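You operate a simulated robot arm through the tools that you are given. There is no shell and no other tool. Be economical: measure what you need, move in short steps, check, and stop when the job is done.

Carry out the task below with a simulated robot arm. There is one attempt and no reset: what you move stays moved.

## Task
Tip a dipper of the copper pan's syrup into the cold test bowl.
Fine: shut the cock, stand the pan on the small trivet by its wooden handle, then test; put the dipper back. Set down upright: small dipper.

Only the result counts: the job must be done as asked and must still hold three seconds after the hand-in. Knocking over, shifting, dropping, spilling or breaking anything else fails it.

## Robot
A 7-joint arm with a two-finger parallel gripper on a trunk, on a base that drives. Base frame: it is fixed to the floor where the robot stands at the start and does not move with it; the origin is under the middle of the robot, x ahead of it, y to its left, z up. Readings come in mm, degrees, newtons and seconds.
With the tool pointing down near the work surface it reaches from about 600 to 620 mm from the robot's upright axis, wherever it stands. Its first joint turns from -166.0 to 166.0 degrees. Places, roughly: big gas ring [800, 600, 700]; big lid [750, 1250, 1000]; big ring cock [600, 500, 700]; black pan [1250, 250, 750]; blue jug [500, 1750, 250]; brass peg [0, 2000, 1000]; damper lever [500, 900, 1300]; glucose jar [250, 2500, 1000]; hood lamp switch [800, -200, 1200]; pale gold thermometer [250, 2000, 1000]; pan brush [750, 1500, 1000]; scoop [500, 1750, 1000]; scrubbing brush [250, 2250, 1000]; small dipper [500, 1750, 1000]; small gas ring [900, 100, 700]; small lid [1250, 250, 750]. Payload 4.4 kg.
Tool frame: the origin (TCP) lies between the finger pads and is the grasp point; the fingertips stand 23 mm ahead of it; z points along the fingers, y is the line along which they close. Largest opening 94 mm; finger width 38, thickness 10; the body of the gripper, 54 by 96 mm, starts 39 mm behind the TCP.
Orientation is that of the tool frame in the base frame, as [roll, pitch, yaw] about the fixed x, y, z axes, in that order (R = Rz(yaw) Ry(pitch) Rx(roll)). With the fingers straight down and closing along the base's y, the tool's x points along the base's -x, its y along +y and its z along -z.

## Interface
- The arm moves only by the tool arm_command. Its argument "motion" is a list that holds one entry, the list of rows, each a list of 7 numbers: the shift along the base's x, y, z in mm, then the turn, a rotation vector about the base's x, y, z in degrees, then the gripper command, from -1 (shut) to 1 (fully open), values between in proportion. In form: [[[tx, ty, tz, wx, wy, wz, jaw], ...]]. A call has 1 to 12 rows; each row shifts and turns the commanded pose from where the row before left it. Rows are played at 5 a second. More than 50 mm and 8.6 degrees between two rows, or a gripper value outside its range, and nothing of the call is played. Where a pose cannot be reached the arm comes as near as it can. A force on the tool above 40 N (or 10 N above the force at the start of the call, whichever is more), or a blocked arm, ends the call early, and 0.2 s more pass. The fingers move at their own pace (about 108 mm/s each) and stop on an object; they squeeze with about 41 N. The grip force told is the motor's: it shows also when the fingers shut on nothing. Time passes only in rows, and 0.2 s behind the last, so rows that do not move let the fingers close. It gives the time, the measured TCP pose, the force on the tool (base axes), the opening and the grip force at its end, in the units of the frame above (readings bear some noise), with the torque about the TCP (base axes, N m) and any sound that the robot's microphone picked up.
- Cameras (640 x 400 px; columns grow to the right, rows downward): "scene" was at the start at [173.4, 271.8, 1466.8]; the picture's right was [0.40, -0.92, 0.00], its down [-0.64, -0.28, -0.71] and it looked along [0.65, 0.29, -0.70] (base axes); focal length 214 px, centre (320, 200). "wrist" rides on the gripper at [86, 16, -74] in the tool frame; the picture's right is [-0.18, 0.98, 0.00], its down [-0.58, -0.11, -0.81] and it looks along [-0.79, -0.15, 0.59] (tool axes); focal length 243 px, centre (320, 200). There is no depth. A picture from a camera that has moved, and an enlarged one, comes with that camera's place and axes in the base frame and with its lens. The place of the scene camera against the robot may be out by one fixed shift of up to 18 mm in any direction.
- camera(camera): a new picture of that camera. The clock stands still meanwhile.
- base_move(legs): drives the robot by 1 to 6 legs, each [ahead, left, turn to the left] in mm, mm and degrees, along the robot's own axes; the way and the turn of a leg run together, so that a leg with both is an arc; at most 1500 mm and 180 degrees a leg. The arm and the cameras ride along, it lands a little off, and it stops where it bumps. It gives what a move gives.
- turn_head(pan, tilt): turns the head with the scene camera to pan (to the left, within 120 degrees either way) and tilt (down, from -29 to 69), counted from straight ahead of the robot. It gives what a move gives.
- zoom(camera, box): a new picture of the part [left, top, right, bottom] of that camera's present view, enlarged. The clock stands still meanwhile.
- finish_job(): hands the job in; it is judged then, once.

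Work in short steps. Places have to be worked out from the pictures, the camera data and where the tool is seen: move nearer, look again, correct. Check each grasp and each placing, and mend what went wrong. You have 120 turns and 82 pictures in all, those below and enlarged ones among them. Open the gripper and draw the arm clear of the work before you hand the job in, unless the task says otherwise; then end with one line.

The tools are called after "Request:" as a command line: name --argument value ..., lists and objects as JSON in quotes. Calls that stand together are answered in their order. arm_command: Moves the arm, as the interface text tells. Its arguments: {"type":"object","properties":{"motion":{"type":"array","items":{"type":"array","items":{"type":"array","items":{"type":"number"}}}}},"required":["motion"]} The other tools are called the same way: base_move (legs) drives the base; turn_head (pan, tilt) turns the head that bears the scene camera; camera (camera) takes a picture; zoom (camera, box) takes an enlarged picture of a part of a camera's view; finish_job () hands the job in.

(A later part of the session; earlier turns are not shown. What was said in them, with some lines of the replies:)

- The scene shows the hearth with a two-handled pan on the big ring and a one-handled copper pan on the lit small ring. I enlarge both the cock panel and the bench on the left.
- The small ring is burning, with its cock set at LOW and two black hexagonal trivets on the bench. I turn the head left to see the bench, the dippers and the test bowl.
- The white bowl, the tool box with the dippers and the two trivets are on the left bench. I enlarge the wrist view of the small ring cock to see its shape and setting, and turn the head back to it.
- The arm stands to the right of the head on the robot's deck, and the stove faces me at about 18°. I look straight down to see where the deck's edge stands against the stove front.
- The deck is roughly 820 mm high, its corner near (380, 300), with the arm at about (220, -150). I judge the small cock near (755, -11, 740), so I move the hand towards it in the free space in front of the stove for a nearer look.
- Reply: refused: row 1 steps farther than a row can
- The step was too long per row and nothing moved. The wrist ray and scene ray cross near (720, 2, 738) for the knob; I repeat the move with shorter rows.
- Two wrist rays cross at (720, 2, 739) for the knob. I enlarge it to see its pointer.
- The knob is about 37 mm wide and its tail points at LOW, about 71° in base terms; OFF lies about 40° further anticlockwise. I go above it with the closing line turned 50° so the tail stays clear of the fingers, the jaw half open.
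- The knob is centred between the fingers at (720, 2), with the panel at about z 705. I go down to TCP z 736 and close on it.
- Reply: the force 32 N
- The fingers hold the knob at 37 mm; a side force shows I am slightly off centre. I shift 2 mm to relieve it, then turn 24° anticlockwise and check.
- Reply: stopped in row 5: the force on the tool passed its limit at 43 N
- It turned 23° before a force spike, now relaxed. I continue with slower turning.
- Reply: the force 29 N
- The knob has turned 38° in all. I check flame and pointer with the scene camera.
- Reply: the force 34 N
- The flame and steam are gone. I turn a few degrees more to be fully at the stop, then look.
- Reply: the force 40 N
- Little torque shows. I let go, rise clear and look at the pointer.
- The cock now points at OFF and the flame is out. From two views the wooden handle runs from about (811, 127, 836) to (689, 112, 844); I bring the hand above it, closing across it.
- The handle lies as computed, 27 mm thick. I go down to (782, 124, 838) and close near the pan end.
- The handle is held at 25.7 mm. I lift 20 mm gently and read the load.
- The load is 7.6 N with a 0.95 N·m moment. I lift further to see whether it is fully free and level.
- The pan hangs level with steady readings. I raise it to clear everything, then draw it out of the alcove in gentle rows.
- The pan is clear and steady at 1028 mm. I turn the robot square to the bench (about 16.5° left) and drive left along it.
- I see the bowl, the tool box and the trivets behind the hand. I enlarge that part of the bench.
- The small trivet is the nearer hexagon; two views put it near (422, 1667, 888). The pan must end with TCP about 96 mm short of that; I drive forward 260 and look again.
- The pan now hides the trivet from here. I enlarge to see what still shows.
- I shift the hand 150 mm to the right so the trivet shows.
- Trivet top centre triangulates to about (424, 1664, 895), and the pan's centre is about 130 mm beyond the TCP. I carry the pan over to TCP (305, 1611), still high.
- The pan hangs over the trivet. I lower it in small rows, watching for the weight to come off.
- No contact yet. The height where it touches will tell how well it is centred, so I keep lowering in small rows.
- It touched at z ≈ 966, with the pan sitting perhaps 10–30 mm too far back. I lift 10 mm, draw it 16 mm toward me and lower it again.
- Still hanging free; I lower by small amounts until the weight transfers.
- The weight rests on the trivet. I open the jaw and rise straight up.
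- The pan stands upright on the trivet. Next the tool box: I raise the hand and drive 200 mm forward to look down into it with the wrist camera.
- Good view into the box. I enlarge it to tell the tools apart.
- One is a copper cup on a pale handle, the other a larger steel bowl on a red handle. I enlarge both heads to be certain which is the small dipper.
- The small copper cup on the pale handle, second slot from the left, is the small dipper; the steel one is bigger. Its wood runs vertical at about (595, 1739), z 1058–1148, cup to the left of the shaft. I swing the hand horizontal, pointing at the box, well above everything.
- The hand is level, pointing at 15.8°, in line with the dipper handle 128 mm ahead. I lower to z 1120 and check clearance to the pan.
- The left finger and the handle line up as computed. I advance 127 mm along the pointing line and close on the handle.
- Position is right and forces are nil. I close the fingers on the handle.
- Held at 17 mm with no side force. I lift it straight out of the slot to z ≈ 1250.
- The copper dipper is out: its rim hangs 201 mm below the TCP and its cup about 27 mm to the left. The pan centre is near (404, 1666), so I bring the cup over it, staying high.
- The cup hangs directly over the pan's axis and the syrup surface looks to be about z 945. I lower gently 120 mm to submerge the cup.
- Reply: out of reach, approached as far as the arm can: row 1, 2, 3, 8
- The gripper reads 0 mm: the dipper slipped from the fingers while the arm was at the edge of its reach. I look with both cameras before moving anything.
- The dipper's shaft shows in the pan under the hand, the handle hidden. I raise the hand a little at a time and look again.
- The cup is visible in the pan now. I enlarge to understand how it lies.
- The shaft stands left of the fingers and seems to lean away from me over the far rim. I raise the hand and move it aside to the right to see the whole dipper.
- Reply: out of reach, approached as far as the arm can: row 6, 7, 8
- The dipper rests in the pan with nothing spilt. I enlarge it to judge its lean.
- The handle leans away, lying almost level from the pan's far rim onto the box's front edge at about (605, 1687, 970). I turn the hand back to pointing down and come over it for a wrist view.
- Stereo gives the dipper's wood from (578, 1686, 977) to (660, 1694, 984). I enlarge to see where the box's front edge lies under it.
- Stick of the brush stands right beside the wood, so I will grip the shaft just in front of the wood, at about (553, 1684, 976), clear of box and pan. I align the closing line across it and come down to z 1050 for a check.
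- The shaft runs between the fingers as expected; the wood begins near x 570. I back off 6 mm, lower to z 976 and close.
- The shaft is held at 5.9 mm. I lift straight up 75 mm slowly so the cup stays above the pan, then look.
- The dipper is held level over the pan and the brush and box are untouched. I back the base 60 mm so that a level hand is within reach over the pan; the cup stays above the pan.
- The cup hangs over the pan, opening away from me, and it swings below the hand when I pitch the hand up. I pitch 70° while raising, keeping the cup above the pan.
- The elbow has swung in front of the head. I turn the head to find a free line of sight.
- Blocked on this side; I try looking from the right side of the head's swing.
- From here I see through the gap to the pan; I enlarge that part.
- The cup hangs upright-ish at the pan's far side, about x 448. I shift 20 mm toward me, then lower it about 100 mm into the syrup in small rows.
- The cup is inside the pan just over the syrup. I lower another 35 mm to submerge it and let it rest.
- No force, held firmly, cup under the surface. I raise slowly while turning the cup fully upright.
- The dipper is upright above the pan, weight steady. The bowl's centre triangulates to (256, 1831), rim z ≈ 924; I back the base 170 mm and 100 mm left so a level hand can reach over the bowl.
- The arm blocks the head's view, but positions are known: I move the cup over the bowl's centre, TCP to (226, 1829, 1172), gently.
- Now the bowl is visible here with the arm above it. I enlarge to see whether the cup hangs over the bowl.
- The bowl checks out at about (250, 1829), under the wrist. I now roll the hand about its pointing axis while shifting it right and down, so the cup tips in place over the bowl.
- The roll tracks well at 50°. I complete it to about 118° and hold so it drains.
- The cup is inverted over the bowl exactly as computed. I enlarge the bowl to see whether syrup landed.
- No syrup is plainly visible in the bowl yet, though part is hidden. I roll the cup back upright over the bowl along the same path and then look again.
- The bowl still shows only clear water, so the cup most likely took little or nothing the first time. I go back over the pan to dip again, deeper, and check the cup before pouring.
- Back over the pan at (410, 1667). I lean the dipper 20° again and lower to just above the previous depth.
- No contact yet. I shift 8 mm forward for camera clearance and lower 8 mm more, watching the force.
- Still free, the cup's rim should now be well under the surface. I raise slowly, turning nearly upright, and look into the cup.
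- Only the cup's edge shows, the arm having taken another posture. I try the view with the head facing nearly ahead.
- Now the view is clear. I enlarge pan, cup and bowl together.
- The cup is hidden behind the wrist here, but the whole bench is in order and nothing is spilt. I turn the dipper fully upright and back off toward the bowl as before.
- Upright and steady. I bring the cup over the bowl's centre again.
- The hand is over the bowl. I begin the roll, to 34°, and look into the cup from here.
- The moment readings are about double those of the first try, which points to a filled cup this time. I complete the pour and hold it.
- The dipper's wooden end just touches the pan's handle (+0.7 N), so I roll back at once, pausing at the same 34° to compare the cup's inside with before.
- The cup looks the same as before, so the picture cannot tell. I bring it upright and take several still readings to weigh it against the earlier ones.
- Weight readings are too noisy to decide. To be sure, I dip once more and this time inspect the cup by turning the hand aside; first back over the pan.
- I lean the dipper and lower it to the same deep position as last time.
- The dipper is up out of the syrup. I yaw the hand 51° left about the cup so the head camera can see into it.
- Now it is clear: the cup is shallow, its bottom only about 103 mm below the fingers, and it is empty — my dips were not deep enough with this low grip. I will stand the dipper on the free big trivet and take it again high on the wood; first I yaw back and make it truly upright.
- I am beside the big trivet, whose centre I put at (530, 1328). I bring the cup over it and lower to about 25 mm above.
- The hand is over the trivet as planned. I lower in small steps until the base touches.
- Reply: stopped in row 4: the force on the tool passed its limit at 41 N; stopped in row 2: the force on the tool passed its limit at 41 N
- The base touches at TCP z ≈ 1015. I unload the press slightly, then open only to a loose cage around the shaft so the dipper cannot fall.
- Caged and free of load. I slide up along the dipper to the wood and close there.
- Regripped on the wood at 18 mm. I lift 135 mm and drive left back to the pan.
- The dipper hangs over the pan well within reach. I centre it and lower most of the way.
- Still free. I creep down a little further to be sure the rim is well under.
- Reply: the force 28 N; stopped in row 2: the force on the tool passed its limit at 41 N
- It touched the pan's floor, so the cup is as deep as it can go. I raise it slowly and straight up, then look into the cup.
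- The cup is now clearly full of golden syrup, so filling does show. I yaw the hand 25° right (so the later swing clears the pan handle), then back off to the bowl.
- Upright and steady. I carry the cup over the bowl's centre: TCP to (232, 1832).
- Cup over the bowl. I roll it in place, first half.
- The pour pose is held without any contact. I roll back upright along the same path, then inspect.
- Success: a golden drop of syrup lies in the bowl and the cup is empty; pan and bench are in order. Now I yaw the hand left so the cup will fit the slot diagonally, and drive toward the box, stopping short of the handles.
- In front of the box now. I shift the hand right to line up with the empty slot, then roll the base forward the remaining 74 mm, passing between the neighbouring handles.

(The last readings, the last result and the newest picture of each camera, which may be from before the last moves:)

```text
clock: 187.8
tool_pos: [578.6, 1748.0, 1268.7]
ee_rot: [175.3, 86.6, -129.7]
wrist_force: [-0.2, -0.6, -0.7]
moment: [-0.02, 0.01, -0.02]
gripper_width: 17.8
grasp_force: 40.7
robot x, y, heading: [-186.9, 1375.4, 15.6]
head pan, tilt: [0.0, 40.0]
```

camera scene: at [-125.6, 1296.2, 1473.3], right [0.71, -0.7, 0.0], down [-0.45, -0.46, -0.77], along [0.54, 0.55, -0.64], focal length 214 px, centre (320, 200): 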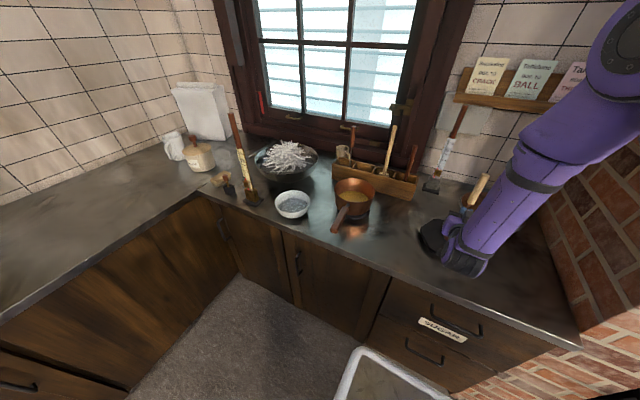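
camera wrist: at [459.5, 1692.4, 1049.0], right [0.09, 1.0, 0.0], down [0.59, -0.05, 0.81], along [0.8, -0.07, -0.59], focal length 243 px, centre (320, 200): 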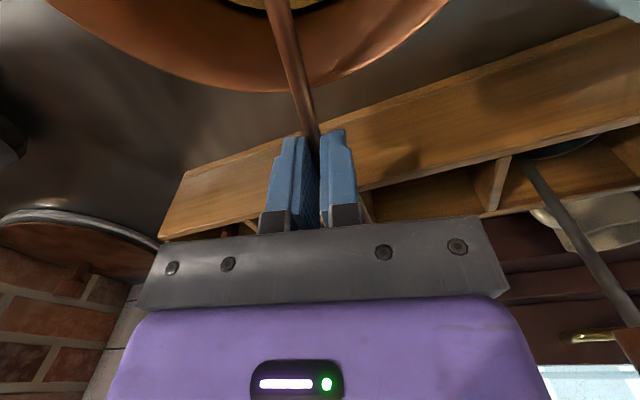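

Aligned at (578, 1748). I lower until the cup is just above the box edge and use my last picture to check the alignment.

Request:
arm_command --motion '[[[-1, -0.5, -12, 0, 0, 0, -1], [-1, -0.5, -18, 0, 0, 0, -1], [0, 0, -18, 0, 0, 0, -1], [0, 0, -14, 0, 0, 0, -1], [0, 0, 0, 0, 0, 0, -1]]]'

Request:
zoom --camera "scene" --box '[290, 120, 410, 220]'

```text
clock: 189.0
tool_pos: [576.1, 1747.7, 1206.8]
ee_rot: [175.4, 86.7, -129.8]
wrist_force: [0.0, -1.3, -0.7]
moment: [0.0, 0.05, -0.02]
gripper_width: 17.8
grasp_force: 41.1
robot x, y, heading: [-186.6, 1373.1, 15.2]
head pan, tilt: [0.0, 40.0]
```

```text
4.00 times, centred on (350, 170) of scene
camera zoom: at [-71.9, 1655.5, 1473.3], right [0.27, -0.96, 0.0], down [-0.62, -0.17, -0.77], along [0.74, 0.21, -0.64], focal length 858 px, centre (200, 320)
```

zoom: 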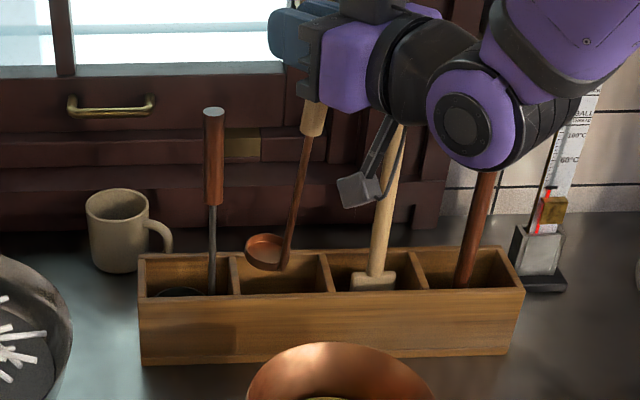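

The picture shows the cup must go about 7 mm deeper and 9 mm right to be centred in its slot. I correct this and lower in small rows, ready to stop on any force.

Request:
arm_command --motion '[[[4.6, -3.4, 0, 0, 0, 0, -1], [4.6, -3.3, 0, 0, 0, 0, -1], [0, 0, -8, 0, 0, 0, -1], [0, 0, -8, 0, 0, 0, -1], [0, 0, -8, 0, 0, 0, -1], [0, 0, -8, 0, 0, 0, -1], [0, 0, -8, 0, 0, 0, -1], [0, 0, 0, 0, 0, 0, -1]]]'

```text
clock: 190.8
tool_pos: [585.8, 1741.4, 1168.1]
ee_rot: [175.6, 86.5, -129.6]
wrist_force: [4.0, 1.2, -0.5]
moment: [0.26, -0.79, 0.0]
gripper_width: 17.8
grasp_force: 41.1
robot x, y, heading: [-183.5, 1376.3, 15.6]
head pan, tilt: [0.0, 40.0]
```

A 4 N side push toward the back shows the cup rubbing on the front wall. I shift 4 mm deeper and read again.

Request:
arm_command --motion '[[[2, 0.6, 0, 0, 0, 0, -1], [2, 0.6, 0, 0, 0, 0, -1], [0, 0, 0, 0, 0, 0, -1]]]'

```text
clock: 191.6
tool_pos: [590.0, 1741.1, 1167.9]
ee_rot: [175.3, 86.6, -129.8]
wrist_force: [-0.1, -0.8, -1.0]
moment: [0.0, 0.01, 0.01]
gripper_width: 18.0
grasp_force: 40.5
robot x, y, heading: [-185.3, 1374.6, 15.7]
head pan, tilt: [0.0, 40.0]
```

Free again. I add 1.5 mm and keep lowering.

Request:
arm_command --motion '[[[1.5, 0.4, -4, 0, 0, 0, -1], [0, 0, -7, 0, 0, 0, -1], [0, 0, -8, 0, 0, 0, -1], [0, 0, -8, 0, 0, 0, -1], [0, 0, -6, 0, 0, 0, -1], [0, 0, 0, 0, 0, 0, -1]]]'

```text
clock: 193.0
tool_pos: [592.5, 1742.2, 1134.5]
ee_rot: [175.6, 86.7, -129.6]
wrist_force: [-0.5, -0.4, -1.2]
moment: [0.0, -0.02, 0.03]
gripper_width: 17.8
grasp_force: 40.9
robot x, y, heading: [-188.3, 1378.0, 15.5]
head pan, tilt: [0.0, 40.0]
```

No contact at z 1134. I continue toward the floor of the slot in small rows.

Request:
arm_command --motion '[[[0, 0, -4, 0, 0, 0, -1], [0, 0, -4, 0, 0, 0, -1], [0, 0, -2, 0, 0, 0, -1], [0, 0, -2, 0, 0, 0, -1], [0, 0, 0, 0, 0, 0, -1]]]'

Request:
arm_command --motion '[[[0, 0, -1.5, 0, 0, 0, -1], [0, 0, -1.5, 0, 0, 0, -1], [0, 0, 0, 0, 0, 0, -1]]]'

```text
clock: 194.2
tool_pos: [592.5, 1743.7, 1122.4]
ee_rot: [175.5, 86.6, -129.6]
wrist_force: [0.2, -0.1, -1.2]
moment: [-0.01, -0.01, 0.01]
gripper_width: 17.7
grasp_force: 41.5
robot x, y, heading: [-185.4, 1375.2, 15.5]
head pan, tilt: [0.0, 40.0]
```

```text
clock: 195.0
tool_pos: [591.7, 1743.0, 1118.7]
ee_rot: [175.5, 86.5, -129.6]
wrist_force: [0.9, -0.6, -1.2]
moment: [-0.01, -0.02, 0.02]
gripper_width: 17.8
grasp_force: 40.9
robot x, y, heading: [-184.3, 1377.4, 15.6]
head pan, tilt: [0.0, 40.0]
```

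Not yet on the floor. The last picture also showed the dipper leaning about 5° with its base forward, so I straighten it about the cup before setting it down.

Request:
arm_command --motion '[[[0, 0, 5, 0, 0, 0, -1], [3.6, 5.2, 0, -1.37, 0.96, 0, -1], [3.6, 5.2, 0, -1.37, 0.96, 0, -1], [3.6, 5.2, 0, -1.37, 0.96, 0, -1], [0, 0, 0, 0, 0, 0, -1]]]'

```text
clock: 196.2
tool_pos: [602.6, 1757.9, 1124.0]
ee_rot: [178.3, 81.7, -126.9]
wrist_force: [0.1, -0.2, -0.6]
moment: [0.01, 0.01, 0.0]
gripper_width: 17.6
grasp_force: 41.0
robot x, y, heading: [-181.5, 1375.6, 15.6]
head pan, tilt: [0.0, 40.0]
```

No contact anywhere. I lower in 1–1.5 mm rows until it just touches.

Request:
arm_command --motion '[[[0, 0, -2, 0, 0, 0, -1], [0, 0, -2, 0, 0, 0, -1], [0, 0, -2, 0, 0, 0, -1], [0, 0, -1.5, 0, 0, 0, -1], [0, 0, 0, 0, 0, 0, -1]]]'

Request:
arm_command --motion '[[[0, 0, -1, 0, 0, 0, -1], [0, 0, -1, 0, 0, 0, -1], [0, 0, 0, 0, 0, 0, -1]]]'

```text
clock: 197.4
tool_pos: [602.3, 1759.4, 1116.0]
ee_rot: [178.2, 81.5, -126.9]
wrist_force: [-0.2, 1.0, -1.0]
moment: [-0.01, 0.02, 0.01]
gripper_width: 17.8
grasp_force: 39.9
robot x, y, heading: [-183.8, 1373.2, 15.7]
head pan, tilt: [0.0, 40.0]
```

```text
clock: 198.2
tool_pos: [602.5, 1757.9, 1114.4]
ee_rot: [178.3, 81.6, -126.9]
wrist_force: [0.1, 0.5, -0.2]
moment: [0.0, 0.02, 0.03]
gripper_width: 17.8
grasp_force: 41.1
robot x, y, heading: [-185.6, 1377.7, 15.5]
head pan, tilt: [0.0, 40.0]
```

Still hanging free. I go on down gently.

Request:
arm_command --motion '[[[0, 0, -1.5, 0, 0, 0, -1], [0, 0, -1.5, 0, 0, 0, -1], [0, 0, 0, 0, 0, 0, -1]]]'

Request:
arm_command --motion '[[[0, 0, -1, 0, 0, 0, -1], [0, 0, -1, 0, 0, 0, -1], [0, 0, 0, 0, 0, 0, -1]]]'

```text
clock: 199.0
tool_pos: [602.1, 1757.8, 1111.1]
ee_rot: [178.2, 81.6, -127.0]
wrist_force: [-0.8, -0.2, -0.7]
moment: [0.04, 0.02, -0.02]
gripper_width: 17.9
grasp_force: 40.6
robot x, y, heading: [-182.7, 1373.3, 15.5]
head pan, tilt: [0.0, 40.0]
```

```text
clock: 199.8
tool_pos: [602.3, 1757.7, 1110.0]
ee_rot: [178.2, 81.6, -126.9]
wrist_force: [-0.1, 0.0, -1.4]
moment: [0.01, -0.01, 0.02]
gripper_width: 17.9
grasp_force: 40.8
robot x, y, heading: [-187.0, 1376.6, 15.7]
head pan, tilt: [0.0, 40.0]
```

Still no floor at 1110; I continue by small rows.

Request:
arm_command --motion '[[[0, 0, -1.5, 0, 0, 0, -1], [0, 0, -1.5, 0, 0, 0, -1], [0, 0, 0, 0, 0, 0, -1]]]'

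Request:
arm_command --motion '[[[0, 0, -1, 0, 0, 0, -1], [0, 0, -1, 0, 0, 0, -1], [0, 0, 0, 0, 0, 0, -1]]]'

Request:
arm_command --motion '[[[0, 0, -1, 0, 0, 0, -1], [0, 0, 0, 0, 0, 0, -1]]]'

```text
clock: 200.6
tool_pos: [601.6, 1758.5, 1107.9]
ee_rot: [178.3, 81.8, -126.9]
wrist_force: [-0.8, -0.5, 5.1]
moment: [-0.15, 0.07, -0.01]
gripper_width: 17.9
grasp_force: 40.9
robot x, y, heading: [-183.6, 1372.7, 15.6]
head pan, tilt: [0.0, 40.0]
```

```text
clock: 201.4
tool_pos: [601.1, 1758.7, 1107.2]
ee_rot: [178.9, 81.8, -126.3]
wrist_force: [-2.6, -1.7, 31.4]
moment: [-0.81, 0.46, 0.0]
gripper_width: 17.9
grasp_force: 40.6
robot x, y, heading: [-186.9, 1372.8, 15.8]
head pan, tilt: [0.0, 40.0]
```

```text
clock: 202.0
tool_pos: [600.9, 1758.9, 1106.7]
ee_rot: [178.7, 81.8, -126.4]
wrist_force: [-2.1, -1.6, 39.6]
moment: [-0.69, 0.42, 0.0]
gripper_width: 17.9
grasp_force: 41.2
robot x, y, heading: [-187.1, 1375.3, 15.5]
head pan, tilt: [0.0, 40.0]
```

It stands on the slot's floor. I relieve the press, open to a loose cage, and check.

Request:
arm_command --motion '[[[0, 0, 1.2, 0, 0, 0, -1], [0, 0, 1.2, 0, 0, 0, -1], [0, 0, 0, 0, 0, 0, -1], [0, 0, 0, 0, 0, 0, -0.55], [0, 0, 0, 0, 0, 0, -0.4], [0, 0, 0, 0, 0, 0, -0.25], [0, 0, 0, 0, 0, 0, -0.25]]]'

```text
clock: 203.6
tool_pos: [601.7, 1758.7, 1104.7]
ee_rot: [178.2, 81.6, -127.0]
wrist_force: [0.1, -0.7, -0.9]
moment: [0.0, -0.03, 0.0]
gripper_width: 35.1
grasp_force: 0.1
robot x, y, heading: [-186.0, 1373.5, 15.6]
head pan, tilt: [0.0, 40.0]
```

Released with no force. I rise straight up past the top of the handle with the fingers still around it.

Request:
arm_command --motion '[[[0, 0, 5, 0, 0, 0, -0.1], [0, 0, 8, 0, 0, 0, -0.1], [0, 0, 10, 0, 0, 0, -0.1], [0, 0, 12, 0, 0, 0, -0.1], [0, 0, 14, 0, 0, 0, -0.1], [0, 0, 15, 0, 0, 0, -0.1], [0, 0, 18, 0, 0, 0, -0.1], [0, 0, 20, 0, 0, 0, -0.1], [0, 0, 20, 0, 0, 0, -0.1], [0, 0, 20, 0, 0, 0, -0.1], [0, 0, 0, 0, 0, 0, -0.1]]]'

```text
clock: 206.0
tool_pos: [602.2, 1759.3, 1247.2]
ee_rot: [178.2, 81.5, -126.9]
wrist_force: [0.0, 0.5, 0.5]
moment: [0.05, 0.0, 0.0]
gripper_width: 42.3
grasp_force: 0.0
robot x, y, heading: [-184.4, 1372.6, 15.8]
head pan, tilt: [0.0, 40.0]
```

Hand is clear above the tools. I raise a little more, back the robot away and open the gripper fully.

Request:
arm_command --motion '[[[0, 0, 15, 0, 0, 0, -0.1], [0, 0, 20, 0, 0, 0, -0.1], [0, 0, 20, 0, 0, 0, -0.1], [0, 0, 0, 0, 0, 0, -0.1]]]'

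Request:
base_move --legs '[[-350, 0, 0]]'

Request:
arm_command --motion '[[[0, 0, 0, 0, 0, 0, 1], [0, 0, 0, 0, 0, 0, 1], [0, 0, 0, 0, 0, 0, 1]]]'

```text
clock: 207.0
tool_pos: [601.3, 1760.2, 1303.6]
ee_rot: [178.4, 81.6, -126.7]
wrist_force: [0.6, -0.3, 0.6]
moment: [-0.03, -0.02, 0.0]
gripper_width: 42.4
grasp_force: 0.2
robot x, y, heading: [-183.1, 1375.6, 15.5]
head pan, tilt: [0.0, 40.0]
```

```text
clock: 209.3
tool_pos: [266.7, 1667.3, 1303.8]
ee_rot: [178.3, 81.5, -126.7]
wrist_force: [0.0, 0.6, 0.4]
moment: [-0.02, 0.02, -0.01]
gripper_width: 42.3
grasp_force: 0.0
robot x, y, heading: [-518.3, 1282.7, 15.8]
head pan, tilt: [0.0, 40.0]
```

```text
clock: 210.1
tool_pos: [266.7, 1667.2, 1302.8]
ee_rot: [178.3, 81.5, -126.8]
wrist_force: [0.1, 0.2, 0.2]
moment: [0.02, 0.0, -0.01]
gripper_width: 93.9
grasp_force: 0.0
robot x, y, heading: [-523.7, 1281.5, 15.8]
head pan, tilt: [0.0, 40.0]
```

The cock points at OFF, the pan stands on the small trivet, syrup is in the bowl, and the dipper is back in its slot. The gripper is open and well clear of the work, so I hand the job in.

Request:
finish_job

```text
The job is handed in.
```

I handed the job in: the small ring cock is at OFF, the copper pan stands on the small trivet, syrup is in the cold test bowl, and the small dipper is back in its slot. I had no pictures left to confirm the dipper stands upright. It slipped into the pan once, two earlier pours were empty, and during one its handle lightly touched the pan's; later pictures showed no spill and nothing shifted.
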